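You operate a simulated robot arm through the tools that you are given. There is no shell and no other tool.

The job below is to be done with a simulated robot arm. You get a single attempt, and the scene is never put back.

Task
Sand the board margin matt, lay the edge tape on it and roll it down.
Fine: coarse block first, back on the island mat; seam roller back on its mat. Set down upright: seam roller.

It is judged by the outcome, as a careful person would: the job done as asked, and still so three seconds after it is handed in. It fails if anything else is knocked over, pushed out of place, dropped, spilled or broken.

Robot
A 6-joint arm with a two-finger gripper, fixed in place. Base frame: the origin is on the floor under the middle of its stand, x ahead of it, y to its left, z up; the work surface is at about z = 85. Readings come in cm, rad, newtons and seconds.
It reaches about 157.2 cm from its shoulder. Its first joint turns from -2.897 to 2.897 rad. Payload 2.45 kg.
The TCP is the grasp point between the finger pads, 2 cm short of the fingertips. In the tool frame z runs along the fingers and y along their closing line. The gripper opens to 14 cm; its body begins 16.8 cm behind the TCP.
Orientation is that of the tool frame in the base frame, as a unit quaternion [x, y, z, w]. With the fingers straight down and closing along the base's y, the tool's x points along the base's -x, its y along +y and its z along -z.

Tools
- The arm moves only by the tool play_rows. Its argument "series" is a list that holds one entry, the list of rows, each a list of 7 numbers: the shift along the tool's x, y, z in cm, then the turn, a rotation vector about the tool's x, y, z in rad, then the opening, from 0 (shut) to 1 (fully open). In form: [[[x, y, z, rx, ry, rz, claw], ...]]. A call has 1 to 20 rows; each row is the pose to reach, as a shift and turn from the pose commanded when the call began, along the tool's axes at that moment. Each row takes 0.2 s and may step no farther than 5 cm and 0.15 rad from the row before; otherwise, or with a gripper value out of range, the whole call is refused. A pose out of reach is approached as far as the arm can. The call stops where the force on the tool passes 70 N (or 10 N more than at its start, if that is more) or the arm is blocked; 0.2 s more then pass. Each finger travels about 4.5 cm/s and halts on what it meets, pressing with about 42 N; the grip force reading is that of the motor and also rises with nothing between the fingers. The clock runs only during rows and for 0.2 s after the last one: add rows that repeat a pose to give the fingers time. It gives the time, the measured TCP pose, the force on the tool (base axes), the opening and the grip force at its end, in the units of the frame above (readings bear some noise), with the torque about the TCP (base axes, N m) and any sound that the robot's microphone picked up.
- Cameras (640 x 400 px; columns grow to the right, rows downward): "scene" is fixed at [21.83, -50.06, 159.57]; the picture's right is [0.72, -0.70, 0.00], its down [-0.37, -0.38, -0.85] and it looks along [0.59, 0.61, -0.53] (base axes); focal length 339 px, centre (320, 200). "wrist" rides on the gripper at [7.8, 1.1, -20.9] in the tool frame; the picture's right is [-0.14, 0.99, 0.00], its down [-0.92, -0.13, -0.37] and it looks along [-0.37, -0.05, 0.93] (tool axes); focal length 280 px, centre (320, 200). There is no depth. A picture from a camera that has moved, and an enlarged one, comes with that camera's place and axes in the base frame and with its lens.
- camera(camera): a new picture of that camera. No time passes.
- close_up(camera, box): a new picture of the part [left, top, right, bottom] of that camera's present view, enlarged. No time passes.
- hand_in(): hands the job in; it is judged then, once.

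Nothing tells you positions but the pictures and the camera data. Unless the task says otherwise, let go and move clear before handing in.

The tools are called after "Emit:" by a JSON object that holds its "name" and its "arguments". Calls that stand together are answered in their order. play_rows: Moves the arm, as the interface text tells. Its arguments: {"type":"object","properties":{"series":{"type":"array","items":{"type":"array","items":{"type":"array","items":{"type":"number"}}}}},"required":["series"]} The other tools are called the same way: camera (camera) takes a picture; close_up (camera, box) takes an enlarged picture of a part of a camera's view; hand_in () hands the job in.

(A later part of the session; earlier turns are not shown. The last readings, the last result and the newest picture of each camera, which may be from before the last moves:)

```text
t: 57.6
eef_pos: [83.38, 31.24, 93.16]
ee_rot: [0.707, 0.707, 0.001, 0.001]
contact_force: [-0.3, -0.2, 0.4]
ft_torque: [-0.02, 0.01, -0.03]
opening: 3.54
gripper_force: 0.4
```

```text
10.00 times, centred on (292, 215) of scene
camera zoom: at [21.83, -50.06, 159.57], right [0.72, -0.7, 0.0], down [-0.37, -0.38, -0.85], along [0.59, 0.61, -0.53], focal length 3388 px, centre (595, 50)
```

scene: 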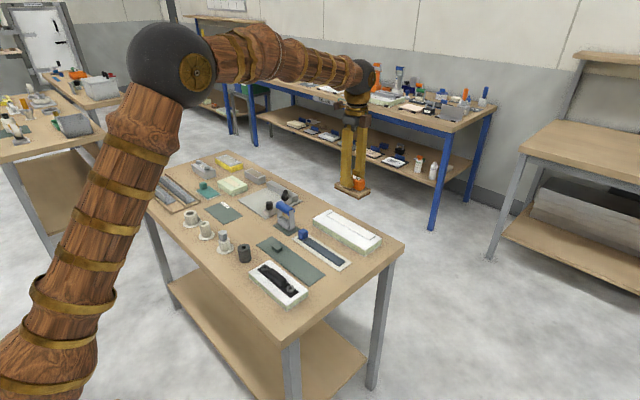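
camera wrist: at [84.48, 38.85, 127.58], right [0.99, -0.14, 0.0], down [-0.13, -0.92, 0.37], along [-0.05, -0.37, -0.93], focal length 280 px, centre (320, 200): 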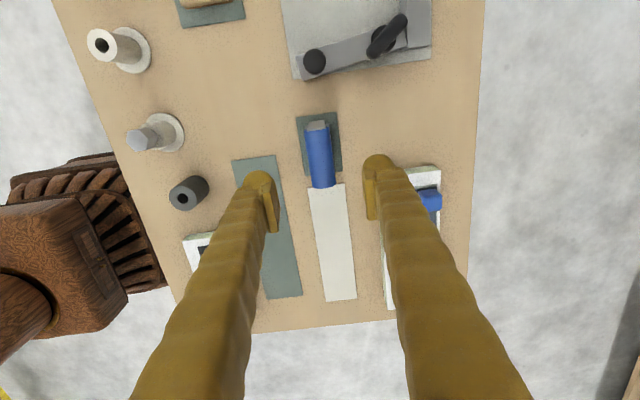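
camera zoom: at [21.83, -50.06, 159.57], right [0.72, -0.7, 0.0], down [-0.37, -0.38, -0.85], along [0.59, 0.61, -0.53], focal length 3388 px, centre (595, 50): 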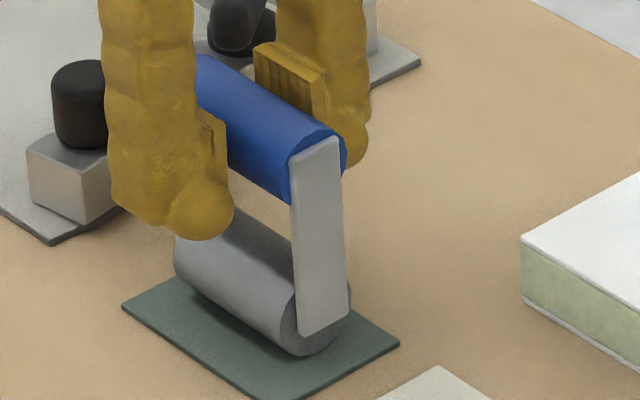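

It settled back on the mat, nearly upright. I'll raise the gripper 1 cm so the pads meet the handle at mid-height.

Emit:
{"name": "play_rows", "arguments": {"series": [[[0, 0.15, -0.3, 0, 0, 0, 0.27], [0, 0.2, -0.7, 0, 0, 0, 0.28], [0, 0.2, -1.1, 0, 0, 0, 0.28], [0, 0.2, -1.1, 0, 0, 0, 0.28]]]}}

Emit:
{"name": "close_up", "arguments": {"camera": "wrist", "box": [280, 120, 360, 260]}}

Emit:
{"name": "close_up", "arguments": {"camera": "scene", "box": [275, 195, 310, 235]}}

```text
t: 58.6
eef_pos: [83.55, 31.18, 94.36]
ee_rot: [0.707, 0.707, 0.001, 0.001]
contact_force: [0.0, -0.3, 0.7]
ft_torque: [-0.01, 0.01, 0.0]
opening: 3.91
gripper_force: 0.1
```

```text
2.86 times, centred on (320, 190) of wrist
camera zoom: at [84.68, 39.06, 115.29], right [0.99, -0.14, 0.0], down [-0.13, -0.92, 0.37], along [-0.05, -0.37, -0.93], focal length 801 px, centre (320, 229)
```

zoom: 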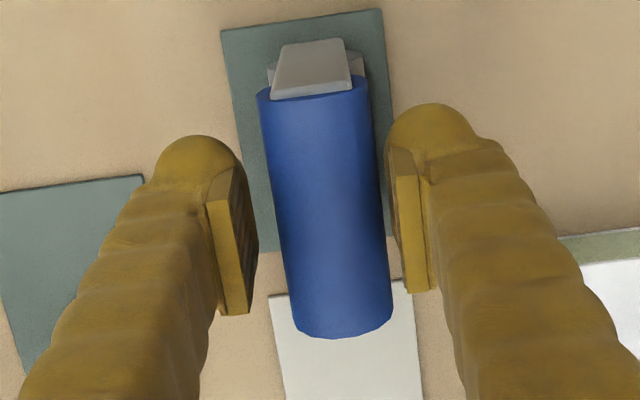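

```text
10.00 times, centred on (292, 215) of scene
camera zoom: at [21.83, -50.06, 159.57], right [0.72, -0.7, 0.0], down [-0.37, -0.38, -0.85], along [0.59, 0.61, -0.53], focal length 3388 px, centre (595, 50)
```

zoom: 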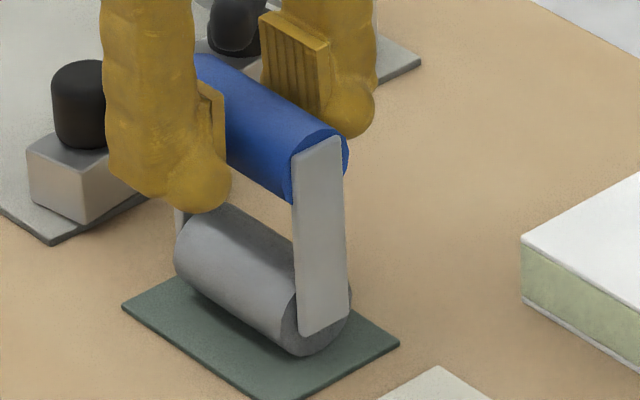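

Now the handle's mid-height lies within the pads. I'll centre on it and close again.

Emit:
{"name": "play_rows", "arguments": {"series": [[[0, 0.15, 0.15, 0, 0, 0, 0.28], [0, 0.15, 0.15, 0, 0, 0, 0.24], [0, 0.15, 0.15, 0, 0, 0, 0.2], [0, 0.15, 0.15, 0, 0, 0, 0.15], [0, 0.15, 0.15, 0, 0, 0, 0.1], [0, 0.15, 0.15, 0, 0, 0, 0.1]]]}}

Emit:
{"name": "close_up", "arguments": {"camera": "wrist", "box": [280, 120, 360, 260]}}

Emit:
{"name": "close_up", "arguments": {"camera": "scene", "box": [275, 195, 310, 235]}}

```text
t: 60.0
eef_pos: [83.75, 31.24, 94.2]
ee_rot: [0.707, 0.707, 0.002, 0.001]
contact_force: [0.4, 0.1, 1.0]
ft_torque: [-0.01, -0.03, -0.03]
opening: 2.86
gripper_force: 42.5
```

```text
2.86 times, centred on (320, 190) of wrist
camera zoom: at [84.81, 39.05, 115.15], right [0.99, -0.14, 0.0], down [-0.13, -0.92, 0.37], along [-0.05, -0.37, -0.93], focal length 801 px, centre (320, 229)
```

zoom: 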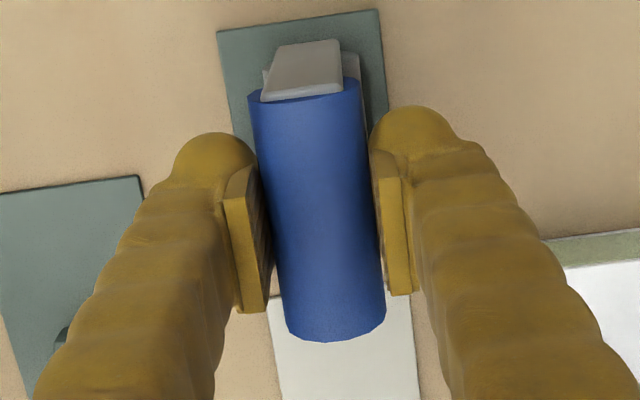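

```text
10.00 times, centred on (292, 215) of scene
camera zoom: at [21.83, -50.06, 159.57], right [0.72, -0.7, 0.0], down [-0.37, -0.38, -0.85], along [0.59, 0.61, -0.53], focal length 3388 px, centre (595, 50)
```

zoom: 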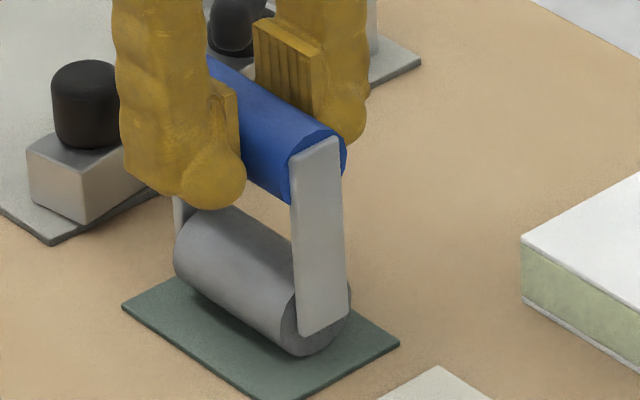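

The grip is firm at 2.86 cm and 42 N, with the roller upright at its original spot. I'll lift it, carry it to the board and turn it 90° so it rolls along the tape.

Emit:
{"name": "play_rows", "arguments": {"series": [[[0, 0, -1.5, 0, 0, 0, 0.1], [0, 0, -5, 0, 0, 0, 0.1], [0, 0, -9.5, 0, 0, 0, 0.1], [0, 0, -14, 0, 0, 0, 0.1], [-2.3, 1.3, -14, 0, 0, -0.1428, 0.1], [-4.6, 2.6, -14, 0, 0, -0.2856, 0.1], [-6.9, 3.9, -14, 0, 0, -0.4284, 0.1], [-9.2, 5.2, -14, 0, 0, -0.5712, 0.1], [-11.5, 6.5, -14, 0, 0, -0.714, 0.1], [-13.8, 7.8, -14, 0, 0, -0.8568, 0.1], [-16.1, 9.1, -14, 0, 0, -0.9996, 0.1], [-18.4, 10.4, -14, 0, 0, -1.1424, 0.1], [-20.7, 11.7, -14, 0, 0, -1.2852, 0.1], [-23, 13, -14, 0, 0, -1.428, 0.1], [-25.2, 14.35, -14, 0, 0, -1.5708, 0.1], [-25.2, 14.35, -14, 0, 0, -1.5708, 0.1]]]}}

Emit:
{"name": "camera", "arguments": {"camera": "wrist"}}

Emit:
{"name": "close_up", "arguments": {"camera": "scene", "box": [290, 140, 410, 260]}}

```text
t: 63.4
eef_pos: [97.75, 5.84, 108.12]
ee_rot: [-0.001, 1.0, 0.0, 0.001]
contact_force: [0.1, -0.1, -1.3]
ft_torque: [0.02, 0.01, -0.01]
opening: 2.86
gripper_force: 41.9
```

```text
taken
camera wrist: at [89.95, 6.87, 128.94], right [0.14, 0.99, 0.0], down [0.92, -0.13, 0.37], along [0.37, -0.05, -0.93], focal length 280 px, centre (320, 200)
```

wrist: 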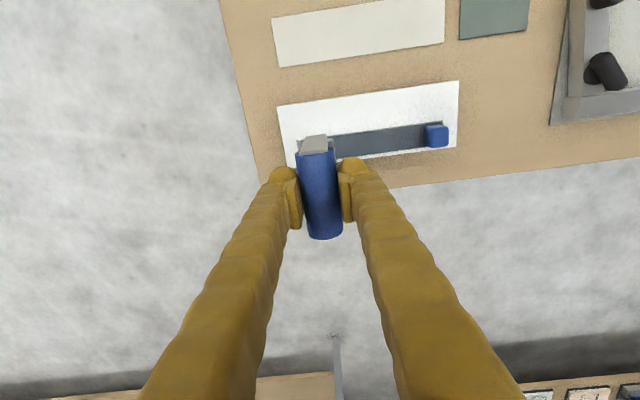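

```text
3.33 times, centred on (350, 200) of scene
camera zoom: at [21.83, -50.06, 159.57], right [0.72, -0.7, 0.0], down [-0.37, -0.38, -0.85], along [0.59, 0.61, -0.53], focal length 1129 px, centre (220, 200)
```

zoom: 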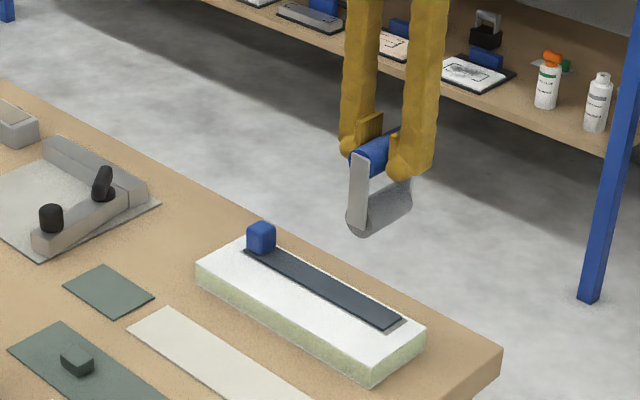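

The roller hangs straight with its axis across the tape. I'll lower it to just above the −y end of the tape.

Emit:
{"name": "play_rows", "arguments": {"series": [[[-0.1, -0.4, 3, 0, 0, 0, 0.1], [-0.2, -0.8, 6, 0, 0, 0, 0.1], [-0.2, -0.8, 8, 0, 0, 0, 0.1], [-0.2, -0.8, 9.2, 0, 0, 0, 0.1], [-0.2, -0.8, 9.2, 0, 0, 0, 0.1]]]}}

Emit:
{"name": "camera", "arguments": {"camera": "wrist"}}

Emit:
{"name": "close_up", "arguments": {"camera": "scene", "box": [320, 190, 400, 255]}}

```text
t: 64.6
eef_pos: [98.14, 5.1, 99.05]
ee_rot: [0.0, 1.0, 0.0, 0.002]
contact_force: [-0.3, -0.3, -2.0]
ft_torque: [0.0, 0.0, -0.01]
opening: 2.85
gripper_force: 42.1
```

```text
taken
camera wrist: at [90.3, 6.16, 119.93], right [0.14, 0.99, 0.0], down [0.92, -0.13, 0.37], along [0.37, -0.05, -0.93], focal length 280 px, centre (320, 200)
```

wrist: 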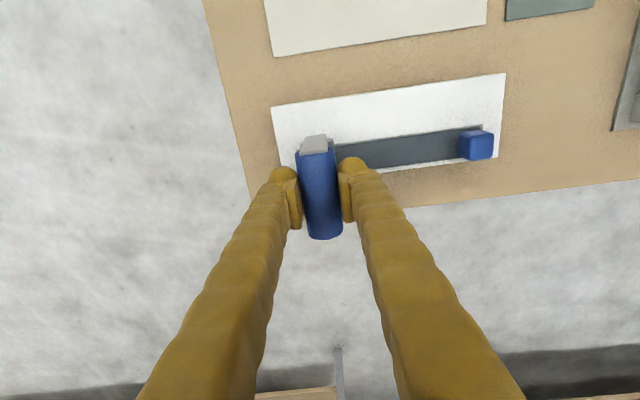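

```text
6.15 times, centred on (360, 222) of scene
camera zoom: at [21.83, -50.06, 159.57], right [0.72, -0.7, 0.0], down [-0.37, -0.38, -0.85], along [0.59, 0.61, -0.53], focal length 2085 px, centre (74, 62)
```

zoom: 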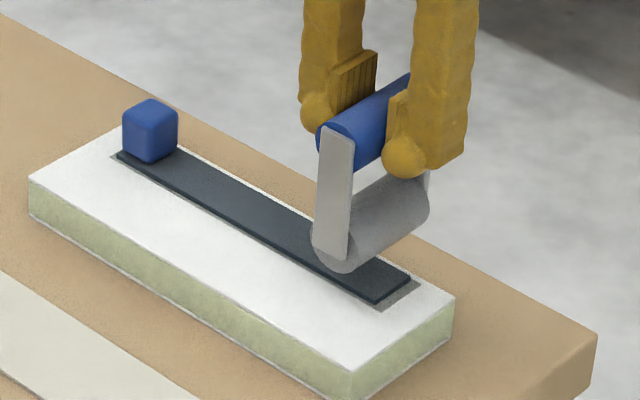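

It hovers over the tape end, and the roller extends below the side plates. I'll lower in small steps until it presses.

Emit:
{"name": "play_rows", "arguments": {"series": [[[0.05, 0, 0.5, 0, 0, 0, 0.1], [0.05, 0, 1.0, 0, 0, 0, 0.1], [0.05, 0, 1.3, 0, 0, 0, 0.1], [0.05, 0, 1.3, 0, 0, 0, 0.1]]]}}

Emit:
{"name": "close_up", "arguments": {"camera": "scene", "box": [320, 190, 400, 255]}}

```text
t: 65.6
eef_pos: [98.29, 5.19, 97.7]
ee_rot: [0.0, 1.0, 0.0, 0.001]
contact_force: [-0.2, 0.3, -2.0]
ft_torque: [0.04, 0.01, 0.0]
opening: 2.86
gripper_force: 42.4
```

```text
6.15 times, centred on (360, 222) of scene
camera zoom: at [21.83, -50.06, 159.57], right [0.72, -0.7, 0.0], down [-0.37, -0.38, -0.85], along [0.59, 0.61, -0.53], focal length 2085 px, centre (74, 62)
```

zoom: 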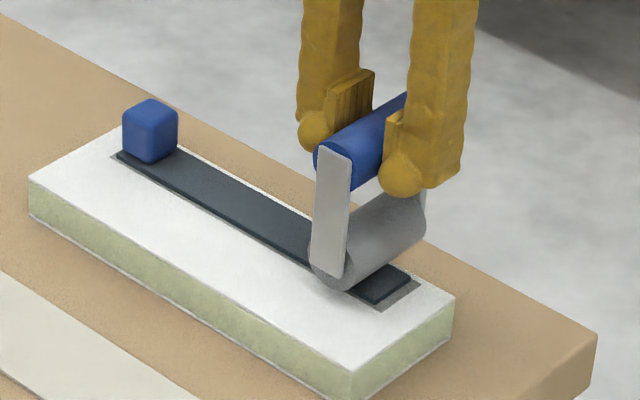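

I'll slide back to y ≈ 3.7, near the tape's end, and lower to contact.

Emit:
{"name": "play_rows", "arguments": {"series": [[[0.1, -0.8, 0, 0, 0, 0, 0.1], [0.1, -1.5, 0, 0, 0, 0, 0.1], [0.1, -1.5, 0.15, 0, 0, 0, 0.1], [0.1, -1.5, 0.25, 0, 0, 0, 0.1], [0.1, -1.5, 0.25, 0, 0, 0, 0.1]]]}}

```text
t: 66.8
eef_pos: [97.99, 3.64, 97.36]
ee_rot: [0.0, 1.0, -0.001, 0.002]
contact_force: [-0.7, 0.4, -1.4]
ft_torque: [-0.02, 0.0, 0.02]
opening: 2.82
gripper_force: 41.7
```

Emit:
{"name": "play_rows", "arguments": {"series": [[[0, 0, 0.1, 0, 0, 0, 0.1], [0, 0, 0.15, 0, 0, 0, 0.1], [0, 0, 0.15, 0, 0, 0, 0.1]]]}}

Emit:
{"name": "close_up", "arguments": {"camera": "scene", "box": [330, 200, 400, 255]}}

```text
t: 67.6
eef_pos: [98.1, 3.57, 97.29]
ee_rot: [0.0, 1.0, 0.001, 0.002]
contact_force: [-0.6, 0.1, -1.8]
ft_torque: [0.05, 0.02, -0.02]
opening: 2.86
gripper_force: 42.1
```

```text
7.27 times, centred on (365, 228) of scene
camera zoom: at [21.83, -50.06, 159.57], right [0.72, -0.7, 0.0], down [-0.37, -0.38, -0.85], along [0.59, 0.61, -0.53], focal length 2464 px, centre (-7, 0)
```

zoom: 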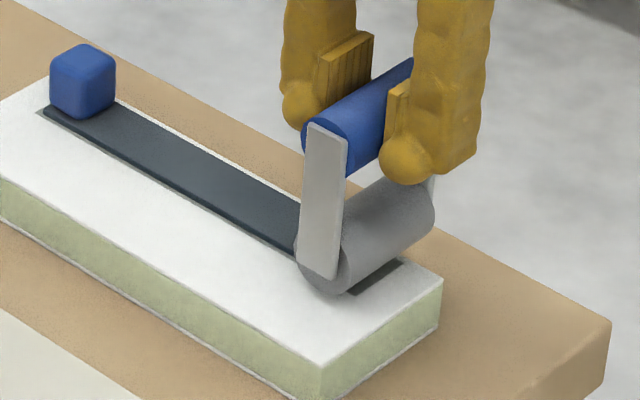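

Emit:
{"name": "play_rows", "arguments": {"series": [[[0, 0, 0.1, 0, 0, 0, 0.1], [0, 0, 0.1, 0, 0, 0, 0.1]]]}}

```text
t: 68.2
eef_pos: [98.08, 3.53, 97.11]
ee_rot: [0.0, 1.0, 0.001, 0.001]
contact_force: [-0.4, 0.2, -0.9]
ft_torque: [-0.01, -0.01, -0.03]
opening: 2.83
gripper_force: 42.1
```

Emit:
{"name": "play_rows", "arguments": {"series": [[[0, 0, 0.1, 0, 0, 0, 0.1], [0, 0, 0.1, 0, 0, 0, 0.1]]]}}

```text
t: 68.8
eef_pos: [98.14, 3.62, 97.15]
ee_rot: [0.0, 1.0, 0.0, 0.002]
contact_force: [-0.5, -1.7, 4.6]
ft_torque: [-0.15, 0.14, 0.02]
opening: 2.85
gripper_force: 41.6
```

The roller is in contact. I'll add light pressure and roll slowly toward +y.

Emit:
{"name": "play_rows", "arguments": {"series": [[[0, 0, 0.08, 0, 0, 0, 0.1], [0, 0.7, 0.08, 0, 0, 0, 0.1], [0, 1.4, 0.08, 0, 0, 0, 0.1], [0, 2.1, 0.08, 0, 0, 0, 0.1], [0, 2.8, 0.08, 0, 0, 0, 0.1]]]}}

Emit:
{"name": "close_up", "arguments": {"camera": "scene", "box": [330, 200, 400, 255]}}

Emit:
{"name": "close_up", "arguments": {"camera": "wrist", "box": [260, 60, 460, 220]}}

```text
t: 70.0
eef_pos: [97.93, 6.47, 97.0]
ee_rot: [0.0, 1.0, 0.0, 0.001]
contact_force: [-0.3, -1.7, 0.8]
ft_torque: [-0.1, -0.03, -0.03]
opening: 2.76
gripper_force: 42.0
```

```text
7.27 times, centred on (365, 228) of scene
camera zoom: at [21.83, -50.06, 159.57], right [0.72, -0.7, 0.0], down [-0.37, -0.38, -0.85], along [0.59, 0.61, -0.53], focal length 2464 px, centre (-7, 0)
```

zoom: 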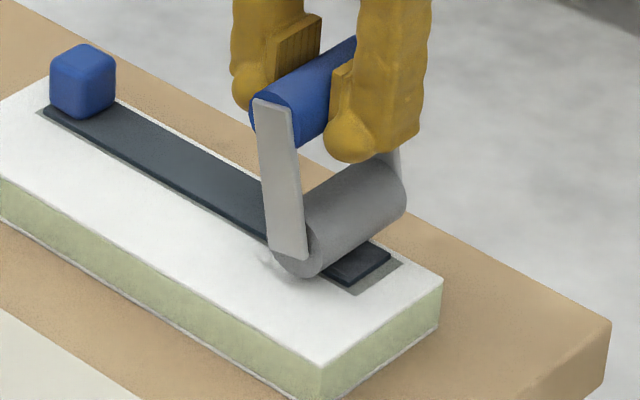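

```text
2.50 times, centred on (360, 140) of wrist
camera zoom: at [90.18, 7.63, 117.9], right [0.14, 0.99, 0.0], down [0.92, -0.13, 0.37], along [0.37, -0.05, -0.93], focal length 701 px, centre (220, 350)
```

zoom: 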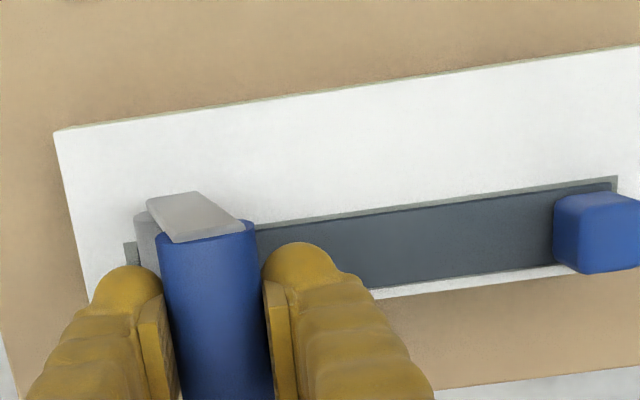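

The roller is leaning slightly as it is pulled (about 8°), but the tape and board haven't moved. I'll continue at this height and check the force and lean.

Emit:
{"name": "play_rows", "arguments": {"series": [[[0, 0.6, 0.03, 0, 0, 0, 0.05], [0, 1.2, 0.05, 0, 0, 0, 0.05], [0, 1.8, 0.05, 0, 0, 0, 0.05], [0, 2.4, 0.05, 0, 0, 0, 0.05]]]}}

Emit:
{"name": "close_up", "arguments": {"camera": "scene", "box": [330, 200, 400, 255]}}

Emit:
{"name": "close_up", "arguments": {"camera": "wrist", "box": [220, 60, 460, 220]}}

```text
t: 71.0
eef_pos: [98.14, 8.99, 96.96]
ee_rot: [0.0, 1.0, 0.0, 0.001]
contact_force: [1.1, -0.3, -2.0]
ft_torque: [0.03, 0.03, 0.0]
opening: 2.74
gripper_force: 41.8
```

```text
7.27 times, centred on (365, 228) of scene
camera zoom: at [21.83, -50.06, 159.57], right [0.72, -0.7, 0.0], down [-0.37, -0.38, -0.85], along [0.59, 0.61, -0.53], focal length 2464 px, centre (-7, 0)
```

zoom: 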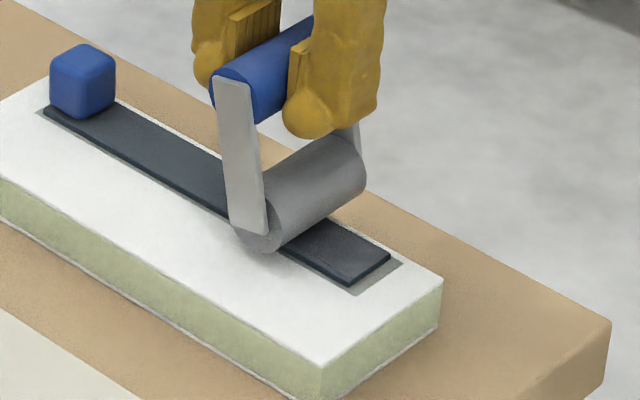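

```text
2.50 times, centred on (340, 140) of wrist
camera zoom: at [90.25, 10.12, 117.9], right [0.14, 0.99, 0.0], down [0.92, -0.13, 0.37], along [0.37, -0.05, -0.93], focal length 701 px, centre (270, 350)
```

zoom: 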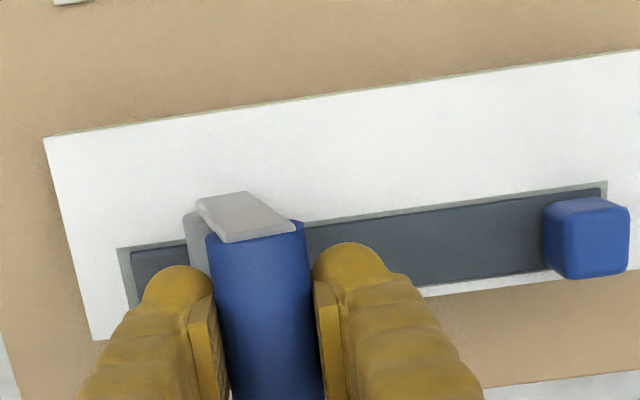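

The contact force vanished and the handle seems to be creeping in the grip. I'll lift off and inspect both the tape and the roller.

Emit:
{"name": "play_rows", "arguments": {"series": [[[0, 0, -0.5, 0, 0, 0, 0.05], [0, 0, -2, 0, 0, 0, 0.05], [0, 0, -5, 0, 0, 0, 0.05], [0, 0, -9, 0, 0, 0, 0.05], [0, 0, -9, 0, 0, 0, 0.05]]]}}

Emit:
{"name": "close_up", "arguments": {"camera": "scene", "box": [310, 195, 395, 260]}}

Emit:
{"name": "close_up", "arguments": {"camera": "wrist", "box": [240, 80, 440, 240]}}

Emit:
{"name": "close_up", "arguments": {"camera": "scene", "box": [320, 140, 400, 220]}}

```text
t: 72.2
eef_pos: [98.07, 8.97, 106.0]
ee_rot: [0.0, 1.0, 0.0, 0.001]
contact_force: [-0.4, 0.0, -1.6]
ft_torque: [0.01, 0.01, -0.01]
opening: 2.71
gripper_force: 42.0
```

```text
6.15 times, centred on (352, 228) of scene
camera zoom: at [21.83, -50.06, 159.57], right [0.72, -0.7, 0.0], down [-0.37, -0.38, -0.85], along [0.59, 0.61, -0.53], focal length 2085 px, centre (120, 31)
```

zoom: 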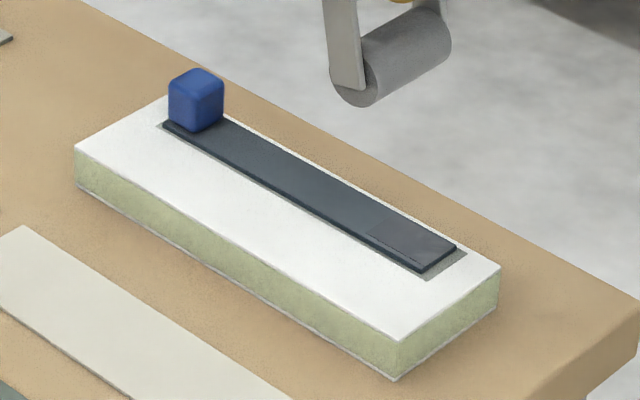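

```text
2.50 times, centred on (340, 160) of wrist
camera zoom: at [90.3, 10.05, 126.99], right [0.14, 0.99, 0.0], down [0.92, -0.13, 0.37], along [0.37, -0.05, -0.93], focal length 701 px, centre (270, 300)
```

zoom: 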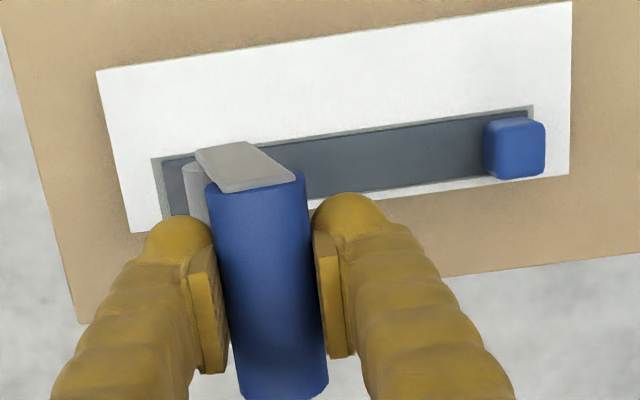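

```text
5.00 times, centred on (360, 180) of scene
camera zoom: at [21.83, -50.06, 159.57], right [0.72, -0.7, 0.0], down [-0.37, -0.38, -0.85], along [0.59, 0.61, -0.53], focal length 1694 px, centre (120, 300)
```

zoom: 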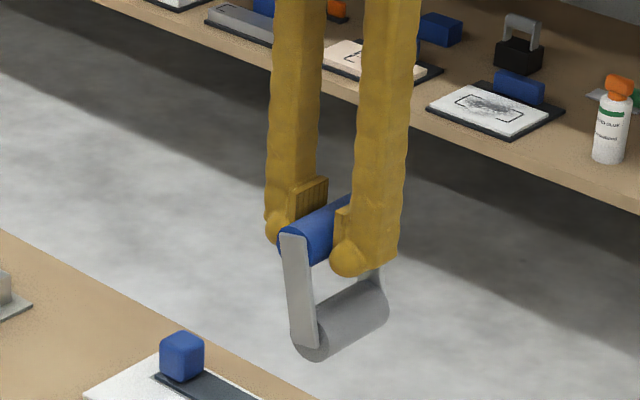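

A patch at the −y end of the tape already looks changed, so rolling shows feedback. I'll zoom in on it.

Emit:
{"name": "close_up", "arguments": {"camera": "scene", "box": [355, 222, 395, 247]}}

Emit:
{"name": "close_up", "arguments": {"camera": "scene", "box": [330, 205, 370, 230]}}

Emit:
{"name": "close_up", "arguments": {"camera": "wrist", "box": [280, 150, 360, 240]}}

```text
16.00 times, centred on (375, 234) of scene
camera zoom: at [21.83, -50.06, 159.57], right [0.72, -0.7, 0.0], down [-0.37, -0.38, -0.85], along [0.59, 0.61, -0.53], focal length 5421 px, centre (-560, -352)
```

zoom: 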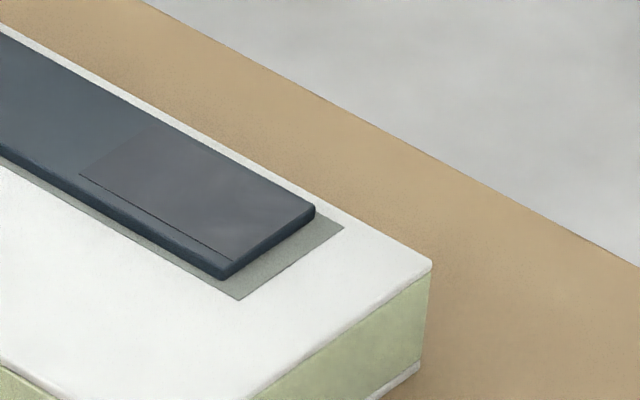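

```text
16.00 times, centred on (350, 218) of scene
camera zoom: at [21.83, -50.06, 159.57], right [0.72, -0.7, 0.0], down [-0.37, -0.38, -0.85], along [0.59, 0.61, -0.53], focal length 5421 px, centre (-160, -80)
```

zoom: 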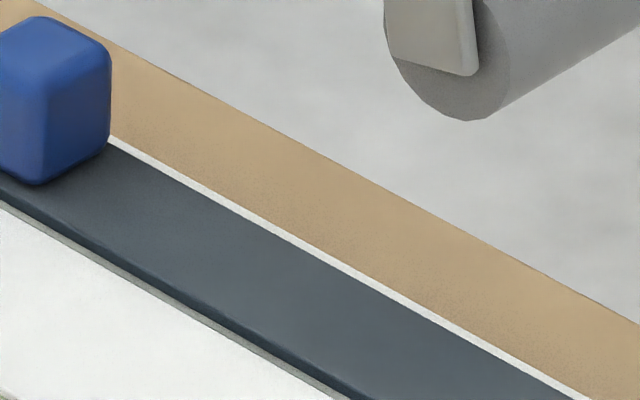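

```text
4.44 times, centred on (320, 195) of wrist
camera zoom: at [90.3, 10.05, 126.99], right [0.14, 0.99, 0.0], down [0.92, -0.13, 0.37], along [0.37, -0.05, -0.93], focal length 1246 px, centre (320, 222)
```

zoom: 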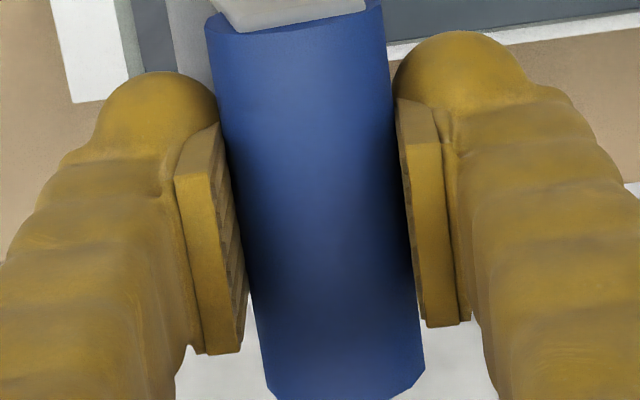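

The first tape section shows as rolled. The roller has crept and tilted about 14° in the grip, so I'll take it back over its mat, set it down upright and re-grip it higher for security.

Emit:
{"name": "play_rows", "arguments": {"series": [[[0, 0, -2, 0, 0, 0, 0.05], [1.33, 2, -2, 0, 0, 0.1428, 0.05], [2.66, 4, -2, 0, 0, 0.2856, 0.05], [3.99, 6, -2, 0, 0, 0.4284, 0.05], [5.32, 8, -2, 0, 0, 0.5712, 0.05], [6.65, 10, -2, 0, 0, 0.714, 0.05], [7.98, 12, -2, 0, 0, 0.8568, 0.05], [9.31, 14, -2, 0, 0, 0.9996, 0.05], [10.64, 16, -2, 0, 0, 1.1424, 0.05], [11.97, 18, -2, 0, 0, 1.2852, 0.05], [13.3, 20, -2, 0, 0, 1.428, 0.05], [14.6, 22.15, -2, 0, 0, 1.5708, 0.05], [14.6, 22.15, -2, 0, 0, 1.5708, 0.05]]]}}

Emit:
{"name": "play_rows", "arguments": {"series": [[[0, 0, 0, -0.12, 0, 0, 0.05], [0, 0, 0, -0.23, 0, 0, 0.05], [0, 0, 0, -0.23, 0, 0, 0.05]]]}}

Emit:
{"name": "camera", "arguments": {"camera": "wrist"}}

Emit:
{"name": "close_up", "arguments": {"camera": "scene", "box": [250, 150, 340, 240]}}

```text
t: 75.0
eef_pos: [83.55, 30.84, 108.06]
ee_rot: [0.708, 0.706, 0.002, 0.001]
contact_force: [-1.1, 0.4, -1.6]
ft_torque: [0.03, -0.02, 0.02]
opening: 2.7
gripper_force: 42.1
```

```text
t: 75.8
eef_pos: [83.39, 31.0, 108.12]
ee_rot: [0.702, 0.702, 0.083, 0.083]
contact_force: [0.2, -0.6, -1.0]
ft_torque: [0.0, 0.05, 0.02]
opening: 2.7
gripper_force: 42.5
```

```text
taken
camera wrist: at [79.73, 38.79, 128.65], right [0.96, -0.14, 0.23], down [-0.21, -0.92, 0.33], along [0.17, -0.37, -0.92], focal length 280 px, centre (320, 200)
```

wrist: 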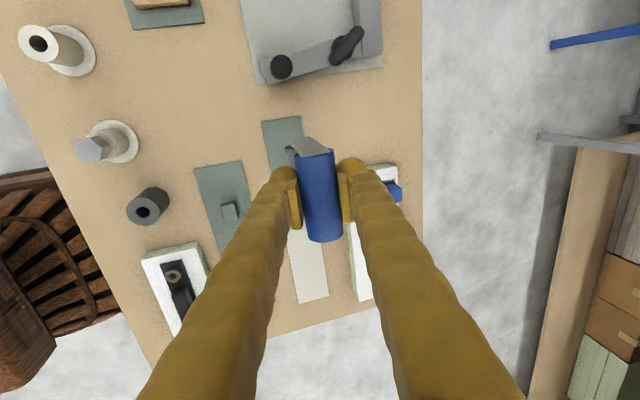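

```text
4.44 times, centred on (295, 195) of scene
camera zoom: at [21.83, -50.06, 159.57], right [0.72, -0.7, 0.0], down [-0.37, -0.38, -0.85], along [0.59, 0.61, -0.53], focal length 1506 px, centre (431, 222)
```

zoom: 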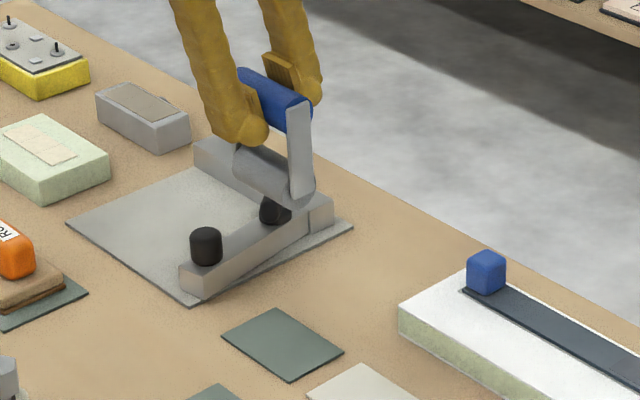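

The roller is vertical again and the gripper is tilted about 13° to compensate. I'll lower it straight down toward its mat.

Emit:
{"name": "play_rows", "arguments": {"series": [[[0, -0.8, 3.4, 0, 0, 0, 0.05], [0, -1.6, 7.0, 0, 0, 0, 0.05], [0, -2.4, 10.4, 0, 0, 0, 0.05], [0, -2.906, 12.67, 0, 0, 0, 0.05], [0, -2.906, 12.67, 0, 0, 0, 0.05]]]}}

Emit:
{"name": "close_up", "arguments": {"camera": "scene", "box": [265, 185, 325, 240]}}

Emit:
{"name": "camera", "arguments": {"camera": "wrist"}}

```text
t: 77.0
eef_pos: [83.47, 30.89, 94.94]
ee_rot: [0.702, 0.702, 0.082, 0.082]
contact_force: [0.0, -0.1, -1.7]
ft_torque: [0.02, 0.0, 0.02]
opening: 2.69
gripper_force: 42.0
```

```text
7.27 times, centred on (295, 212) of scene
camera zoom: at [21.83, -50.06, 159.57], right [0.72, -0.7, 0.0], down [-0.37, -0.38, -0.85], along [0.59, 0.61, -0.53], focal length 2464 px, centre (502, 109)
```

zoom: 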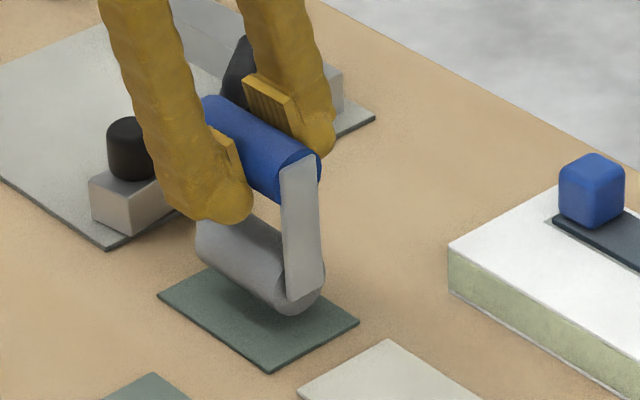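

```text
taken
camera wrist: at [79.8, 38.77, 115.57], right [0.96, -0.14, 0.23], down [-0.21, -0.92, 0.33], along [0.17, -0.37, -0.92], focal length 280 px, centre (320, 200)
```

wrist: 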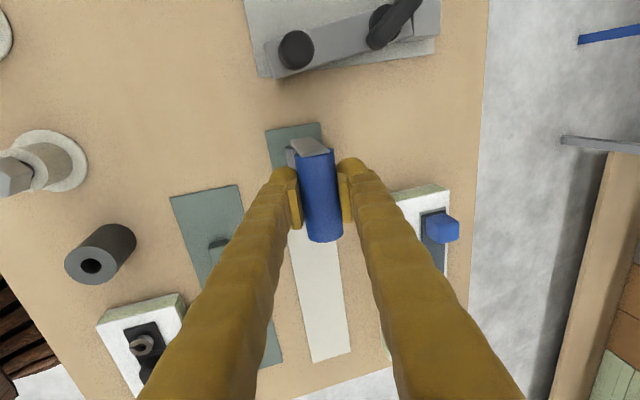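

It is about 1 cm above the mat and slightly toward −y. I'll correct by 0.45 cm in y and continue lowering.

Emit:
{"name": "play_rows", "arguments": {"series": [[[0.45, -0.1, 0, 0, 0, 0, 0.05], [0.45, -0.19, 0.39, 0, 0, 0, 0.05], [0.45, -0.28, 0.76, 0, 0, 0, 0.05], [0.45, -0.28, 0.76, 0, 0, 0, 0.05]]]}}

Emit:
{"name": "close_up", "arguments": {"camera": "scene", "box": [275, 195, 310, 235]}}

```text
t: 78.0
eef_pos: [83.45, 31.5, 94.14]
ee_rot: [0.702, 0.702, 0.082, 0.081]
contact_force: [0.8, -0.2, -0.4]
ft_torque: [-0.02, -0.01, -0.01]
opening: 2.67
gripper_force: 42.1
```

```text
10.00 times, centred on (292, 215) of scene
camera zoom: at [21.83, -50.06, 159.57], right [0.72, -0.7, 0.0], down [-0.37, -0.38, -0.85], along [0.59, 0.61, -0.53], focal length 3388 px, centre (595, 50)
```

zoom: 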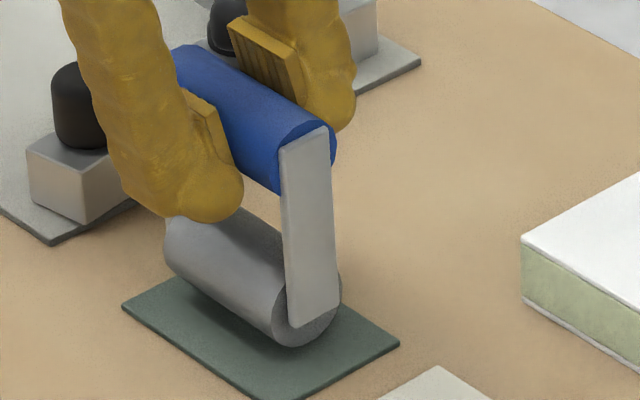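

Emit:
{"name": "play_rows", "arguments": {"series": [[[-0.2, 0.19, 0.05, 0, 0, 0, 0.05], [-0.2, 0.15, 0.24, 0, 0, 0, 0.05], [-0.2, 0.13, 0.34, 0, 0, 0, 0.05], [-0.2, 0.13, 0.34, 0, 0, 0, 0.05]]]}}

Emit:
{"name": "close_up", "arguments": {"camera": "scene", "box": [275, 195, 310, 235]}}

```text
t: 79.0
eef_pos: [83.71, 31.24, 93.91]
ee_rot: [0.702, 0.703, 0.082, 0.081]
contact_force: [1.0, -1.1, -1.8]
ft_torque: [0.01, 0.0, 0.0]
opening: 2.7
gripper_force: 42.1
```

```text
10.00 times, centred on (292, 215) of scene
camera zoom: at [21.83, -50.06, 159.57], right [0.72, -0.7, 0.0], down [-0.37, -0.38, -0.85], along [0.59, 0.61, -0.53], focal length 3388 px, centre (595, 50)
```

zoom: 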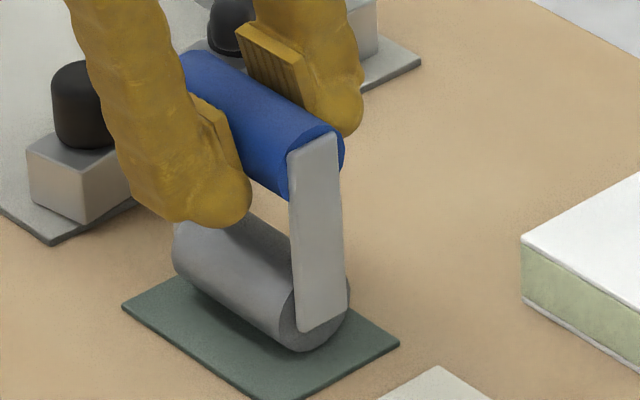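

Emit:
{"name": "play_rows", "arguments": {"series": [[[0, -0.02, 0.1, 0, 0, 0, 0.05], [0, -0.02, 0.1, 0, 0, 0, 0.05]]]}}

```text
t: 79.6
eef_pos: [83.79, 31.31, 93.8]
ee_rot: [0.702, 0.702, 0.082, 0.081]
contact_force: [-0.2, 1.0, -1.2]
ft_torque: [0.03, 0.0, 0.03]
opening: 2.67
gripper_force: 41.9
```

Emit:
{"name": "play_rows", "arguments": {"series": [[[0, -0.02, 0.1, 0, 0, 0, 0.05], [0, -0.02, 0.1, 0, 0, 0, 0.05]]]}}

```text
t: 80.2
eef_pos: [83.78, 31.3, 93.76]
ee_rot: [0.702, 0.702, 0.082, 0.082]
contact_force: [-0.2, 0.4, 2.3]
ft_torque: [0.0, 0.11, -0.01]
opening: 2.67
gripper_force: 42.2
```

The roller has just touched the mat. I'll open slightly and check that it stands on its own.

Emit:
{"name": "play_rows", "arguments": {"series": [[[0, 0, 0, 0, 0, 0, 0.22], [0, 0, 0, 0, 0, 0, 0.26], [0, 0, 0, 0, 0, 0, 0.28], [0, 0, 0, 0, 0, 0, 0.28]]]}}

Emit:
{"name": "close_up", "arguments": {"camera": "scene", "box": [275, 195, 310, 235]}}

Emit:
{"name": "close_up", "arguments": {"camera": "wrist", "box": [270, 110, 370, 260]}}

```text
t: 81.2
eef_pos: [83.74, 31.32, 93.67]
ee_rot: [0.703, 0.702, 0.082, 0.082]
contact_force: [0.5, -0.3, 0.1]
ft_torque: [0.02, -0.02, -0.02]
opening: 3.93
gripper_force: 0.0
```

```text
10.00 times, centred on (292, 215) of scene
camera zoom: at [21.83, -50.06, 159.57], right [0.72, -0.7, 0.0], down [-0.37, -0.38, -0.85], along [0.59, 0.61, -0.53], focal length 3388 px, centre (595, 50)
```

zoom: 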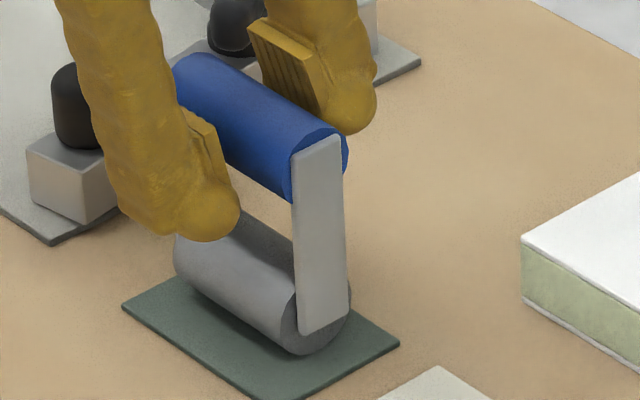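

```text
2.67 times, centred on (320, 185) of wrist
camera zoom: at [79.96, 39.11, 114.32], right [0.96, -0.14, 0.23], down [-0.21, -0.92, 0.33], along [0.16, -0.37, -0.92], focal length 748 px, centre (320, 240)
```

zoom: 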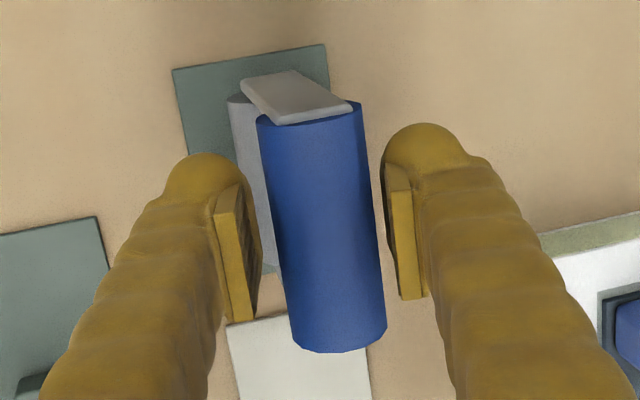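

The roller stands upright on its own. I'll withdraw along the finger direction, straighten the gripper, and come back for a higher grip.

Emit:
{"name": "play_rows", "arguments": {"series": [[[0, 0, 0, 0, 0, 0, 0.36], [0, 0, -1.5, 0, 0, 0, 0.42], [0, 0, -4, 0, 0, 0, 0.42], [0, 0, -7, 0, 0, 0, 0.42], [0, 0, -7, 0.12, 0, 0, 0.42], [0, 0, -7, 0.23, 0, 0, 0.42], [0, 0, -7, 0.23, 0, 0, 0.42]]]}}

Emit:
{"name": "camera", "arguments": {"camera": "wrist"}}

Emit:
{"name": "close_up", "arguments": {"camera": "scene", "box": [275, 195, 310, 235]}}

```text
t: 82.8
eef_pos: [82.07, 31.2, 100.42]
ee_rot: [0.707, 0.707, 0.0, 0.001]
contact_force: [0.0, 0.1, 0.0]
ft_torque: [-0.03, 0.08, 0.01]
opening: 5.89
gripper_force: 0.0
```

```text
taken
camera wrist: at [83.16, 39.07, 121.43], right [0.99, -0.14, 0.0], down [-0.13, -0.92, 0.37], along [-0.05, -0.37, -0.93], focal length 280 px, centre (320, 200)
```

wrist: 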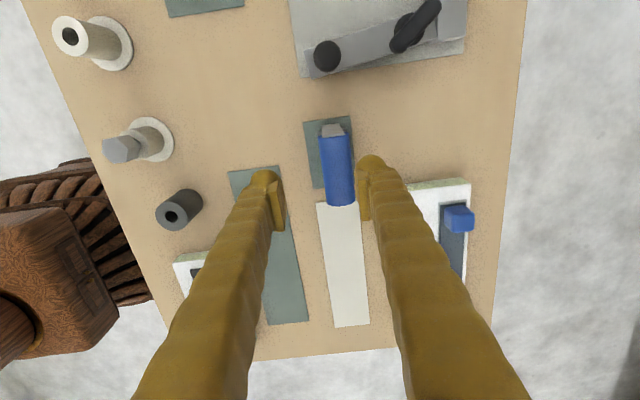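

```text
10.00 times, centred on (292, 215) of scene
camera zoom: at [21.83, -50.06, 159.57], right [0.72, -0.7, 0.0], down [-0.37, -0.38, -0.85], along [0.59, 0.61, -0.53], focal length 3388 px, centre (595, 50)
```

zoom: 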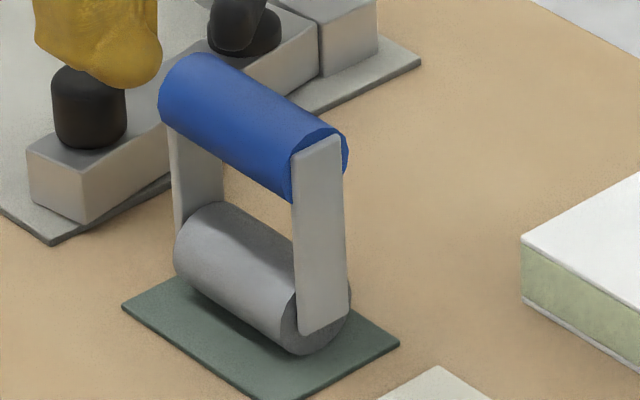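

Emit:
{"name": "close_up", "arguments": {"camera": "wrist", "box": [290, 105, 380, 215]}}

```text
3.64 times, centred on (335, 160) of wrist
camera zoom: at [83.16, 39.07, 121.43], right [0.99, -0.14, 0.0], down [-0.13, -0.92, 0.37], along [-0.05, -0.37, -0.93], focal length 1020 px, centre (266, 346)
```

zoom: 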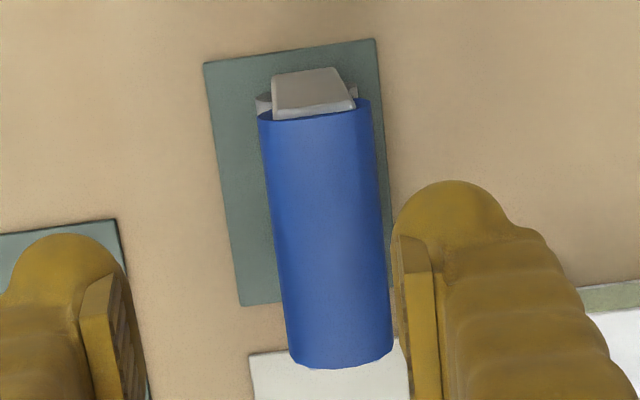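

The handle centre is now at (83.8, 31.4). I'll centre on it and descend to TCP z ≈ 94.9, higher than before.

Emit:
{"name": "play_rows", "arguments": {"series": [[[0.15, 0.9, 0, 0, 0, 0, 0.42], [0.15, 1.72, 0, 0, 0, 0, 0.42], [0.15, 1.72, 2, 0, 0, 0, 0.42], [0.15, 1.72, 4, 0, 0, 0, 0.42], [0.15, 1.72, 5.3, 0, 0, 0, 0.42], [0.15, 1.72, 5.5, 0, 0, 0, 0.42], [0.15, 1.72, 5.5, 0, 0, 0, 0.42]]]}}

Emit:
{"name": "close_up", "arguments": {"camera": "wrist", "box": [270, 110, 370, 260]}}

Emit:
{"name": "close_up", "arguments": {"camera": "scene", "box": [275, 195, 310, 235]}}

```text
t: 84.4
eef_pos: [83.84, 31.58, 94.91]
ee_rot: [0.707, 0.707, 0.001, 0.001]
contact_force: [0.5, -0.1, 0.1]
ft_torque: [0.03, 0.01, -0.01]
opening: 5.87
gripper_force: 0.1
```

```text
2.67 times, centred on (320, 185) of wrist
camera zoom: at [84.86, 39.37, 115.91], right [0.99, -0.14, 0.0], down [-0.13, -0.92, 0.37], along [-0.05, -0.37, -0.93], focal length 748 px, centre (320, 240)
```

zoom: 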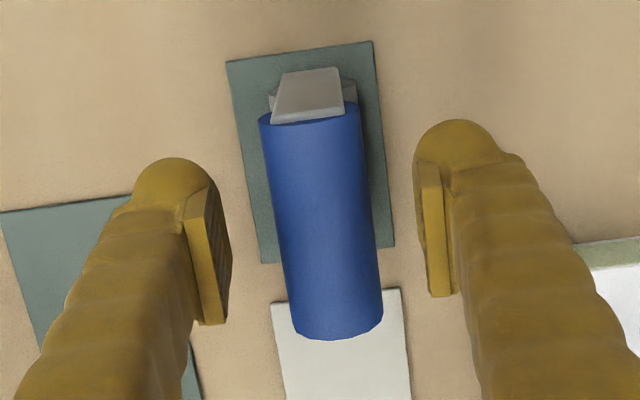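

```text
10.00 times, centred on (292, 215) of scene
camera zoom: at [21.83, -50.06, 159.57], right [0.72, -0.7, 0.0], down [-0.37, -0.38, -0.85], along [0.59, 0.61, -0.53], focal length 3388 px, centre (595, 50)
```

zoom: 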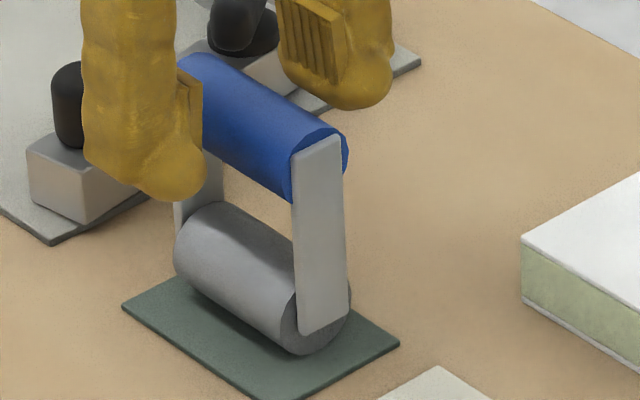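

I'll lower a touch to TCP z ≈ 94.65, which puts the handle axis well within the pads, and close.

Emit:
{"name": "play_rows", "arguments": {"series": [[[0, -0.05, 0.25, 0, 0, 0, 0.36], [0, -0.05, 0.25, 0, 0, 0, 0.3], [0, -0.05, 0.25, 0, 0, 0, 0.24], [0, -0.05, 0.25, 0, 0, 0, 0.18], [0, -0.05, 0.25, 0, 0, 0, 0.1], [0, -0.05, 0.25, 0, 0, 0, 0.05], [0, -0.05, 0.25, 0, 0, 0, 0.05]]]}}

Emit:
{"name": "close_up", "arguments": {"camera": "scene", "box": [275, 195, 310, 235]}}

Emit:
{"name": "close_up", "arguments": {"camera": "wrist", "box": [270, 110, 370, 260]}}

```text
t: 86.0
eef_pos: [83.67, 31.42, 94.77]
ee_rot: [0.707, 0.707, 0.001, 0.001]
contact_force: [-0.5, 0.9, 1.6]
ft_torque: [0.02, 0.04, -0.02]
opening: 2.92
gripper_force: 42.1
```

```text
10.00 times, centred on (292, 215) of scene
camera zoom: at [21.83, -50.06, 159.57], right [0.72, -0.7, 0.0], down [-0.37, -0.38, -0.85], along [0.59, 0.61, -0.53], focal length 3388 px, centre (595, 50)
```

zoom: 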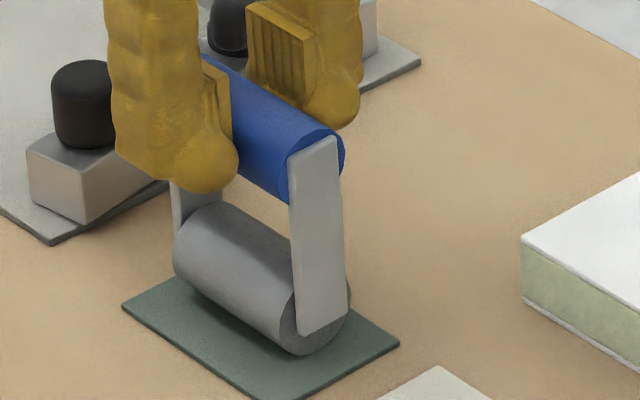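

```text
2.67 times, centred on (320, 185) of wrist
camera zoom: at [84.78, 39.37, 115.7], right [0.99, -0.14, 0.0], down [-0.13, -0.92, 0.37], along [-0.05, -0.37, -0.93], focal length 748 px, centre (320, 240)
```

zoom: 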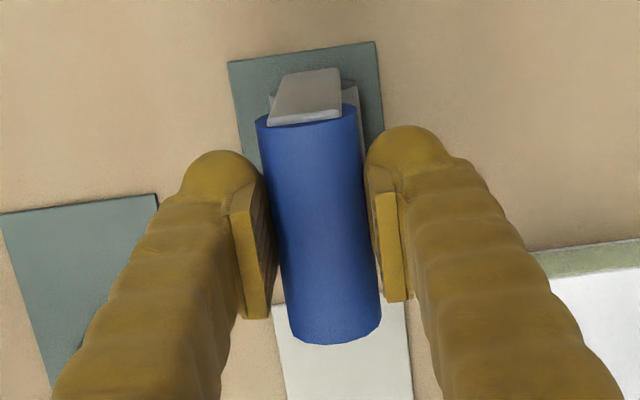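

The grip is solid (2.92 cm, 42 N) with the roller upright. I'll lift, turn and carry it back above the tape's second section.

Emit:
{"name": "play_rows", "arguments": {"series": [[[0, 0, -1.5, 0, 0, 0, 0.05], [0, 0, -5, 0, 0, 0, 0.05], [0, 0, -9.5, 0, 0, 0, 0.05], [0, 0, -13.5, 0, 0, 0, 0.05], [-2.2, 1.3, -13.5, 0, 0, -0.1428, 0.05], [-4.4, 2.6, -13.5, 0, 0, -0.2856, 0.05], [-6.6, 3.9, -13.5, 0, 0, -0.4284, 0.05], [-8.8, 5.2, -13.5, 0, 0, -0.5712, 0.05], [-11, 6.5, -13.5, 0, 0, -0.714, 0.05], [-13.2, 7.8, -13.5, 0, 0, -0.8568, 0.05], [-15.4, 9.1, -13.5, 0, 0, -0.9996, 0.05], [-17.6, 10.4, -13.5, 0, 0, -1.1424, 0.05], [-19.8, 11.7, -13.5, 0, 0, -1.2852, 0.05], [-22, 13, -13.5, 0, 0, -1.428, 0.05], [-24.4, 14.35, -13.5, 0, 0, -1.5708, 0.05], [-24.4, 14.35, -13.5, 0, 0, -1.5708, 0.05]]]}}

Emit:
{"name": "close_up", "arguments": {"camera": "scene", "box": [310, 140, 400, 240]}}

```text
t: 89.4
eef_pos: [98.1, 6.97, 108.28]
ee_rot: [-0.001, 1.0, 0.0, 0.002]
contact_force: [0.7, 0.4, -1.5]
ft_torque: [0.01, 0.02, -0.03]
opening: 2.9
gripper_force: 42.3
```

```text
4.00 times, centred on (355, 190) of scene
camera zoom: at [21.83, -50.06, 159.57], right [0.72, -0.7, 0.0], down [-0.37, -0.38, -0.85], along [0.59, 0.61, -0.53], focal length 1355 px, centre (180, 240)
```

zoom: 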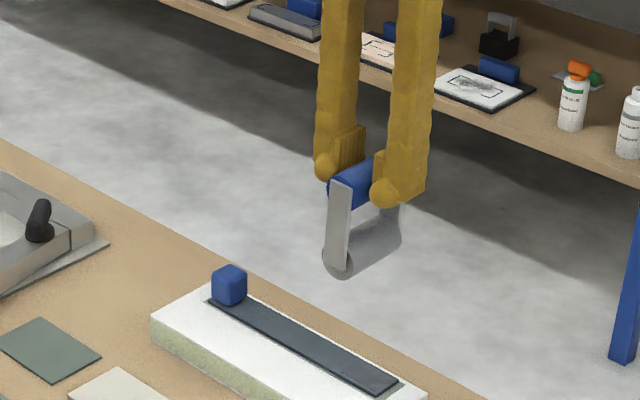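

The roller hangs vertical. I'll lower it toward the tape at y ≈ 7.

Emit:
{"name": "play_rows", "arguments": {"series": [[[0, 0, 3.5, 0, 0, 0, 0.05], [0, 0, 7, 0, 0, 0, 0.05], [0, 0, 9, 0, 0, 0, 0.05], [0, 0, 10, 0, 0, 0, 0.05], [0, 0, 10.3, 0, 0, 0, 0.05], [0, 0, 10.3, 0, 0, 0, 0.05]]]}}

Emit:
{"name": "close_up", "arguments": {"camera": "scene", "box": [330, 200, 400, 255]}}

```text
t: 90.8
eef_pos: [98.03, 7.11, 97.92]
ee_rot: [-0.001, 1.0, 0.0, 0.001]
contact_force: [-0.2, -0.6, -1.6]
ft_torque: [-0.03, -0.01, 0.01]
opening: 2.95
gripper_force: 42.6
```

```text
7.27 times, centred on (365, 228) of scene
camera zoom: at [21.83, -50.06, 159.57], right [0.72, -0.7, 0.0], down [-0.37, -0.38, -0.85], along [0.59, 0.61, -0.53], focal length 2464 px, centre (-7, 0)
```

zoom: 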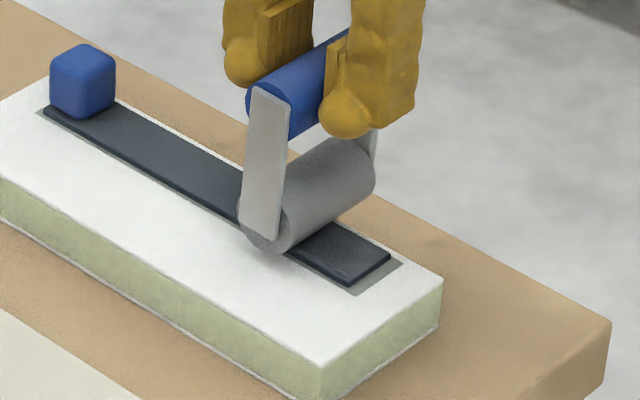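

Emit:
{"name": "play_rows", "arguments": {"series": [[[0, 0, 0.15, 0, 0, 0, 0.05], [0, 0, 0.25, 0, 0, 0, 0.05], [0, 0, 0.25, 0, 0, 0, 0.05]]]}}

```text
t: 91.6
eef_pos: [98.12, 7.02, 97.83]
ee_rot: [0.0, 1.0, 0.001, 0.002]
contact_force: [-1.5, 0.4, 17.6]
ft_torque: [-0.18, 0.13, 0.01]
opening: 2.93
gripper_force: 41.4
```

Contact is about 19 N, more than I want. I'll ease off slightly and roll 3 cm toward +y.

Emit:
{"name": "play_rows", "arguments": {"series": [[[0, 0, -0.08, 0, 0, 0, 0.05], [0, 0.5, -0.08, 0, 0, 0, 0.05], [0, 1.0, -0.08, 0, 0, 0, 0.05], [0, 1.5, -0.08, 0, 0, 0, 0.05], [0, 2.0, -0.08, 0, 0, 0, 0.05]]]}}

Emit:
{"name": "close_up", "arguments": {"camera": "scene", "box": [330, 200, 400, 255]}}

```text
t: 93.0
eef_pos: [98.17, 8.95, 98.22]
ee_rot: [0.002, 1.0, 0.0, 0.004]
contact_force: [-4.9, -0.9, 12.0]
ft_torque: [-0.08, 0.19, 0.0]
opening: 2.86
gripper_force: 42.2
stopped in row 5: the force on the tool passed its limit at 72 N (the readings are from after the stop); the commanded pose is now the measured one
```

```text
7.27 times, centred on (365, 228) of scene
camera zoom: at [21.83, -50.06, 159.57], right [0.72, -0.7, 0.0], down [-0.37, -0.38, -0.85], along [0.59, 0.61, -0.53], focal length 2464 px, centre (-7, 0)
```

zoom: 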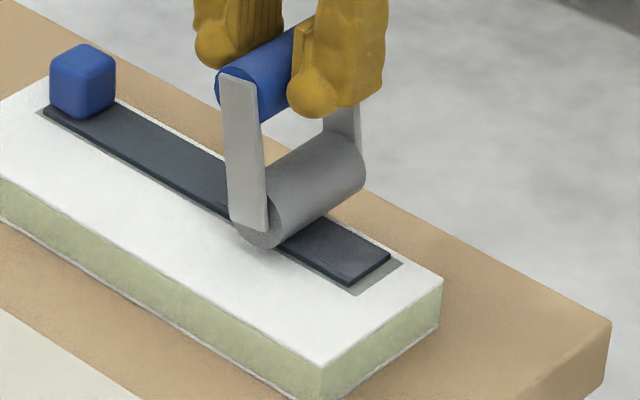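

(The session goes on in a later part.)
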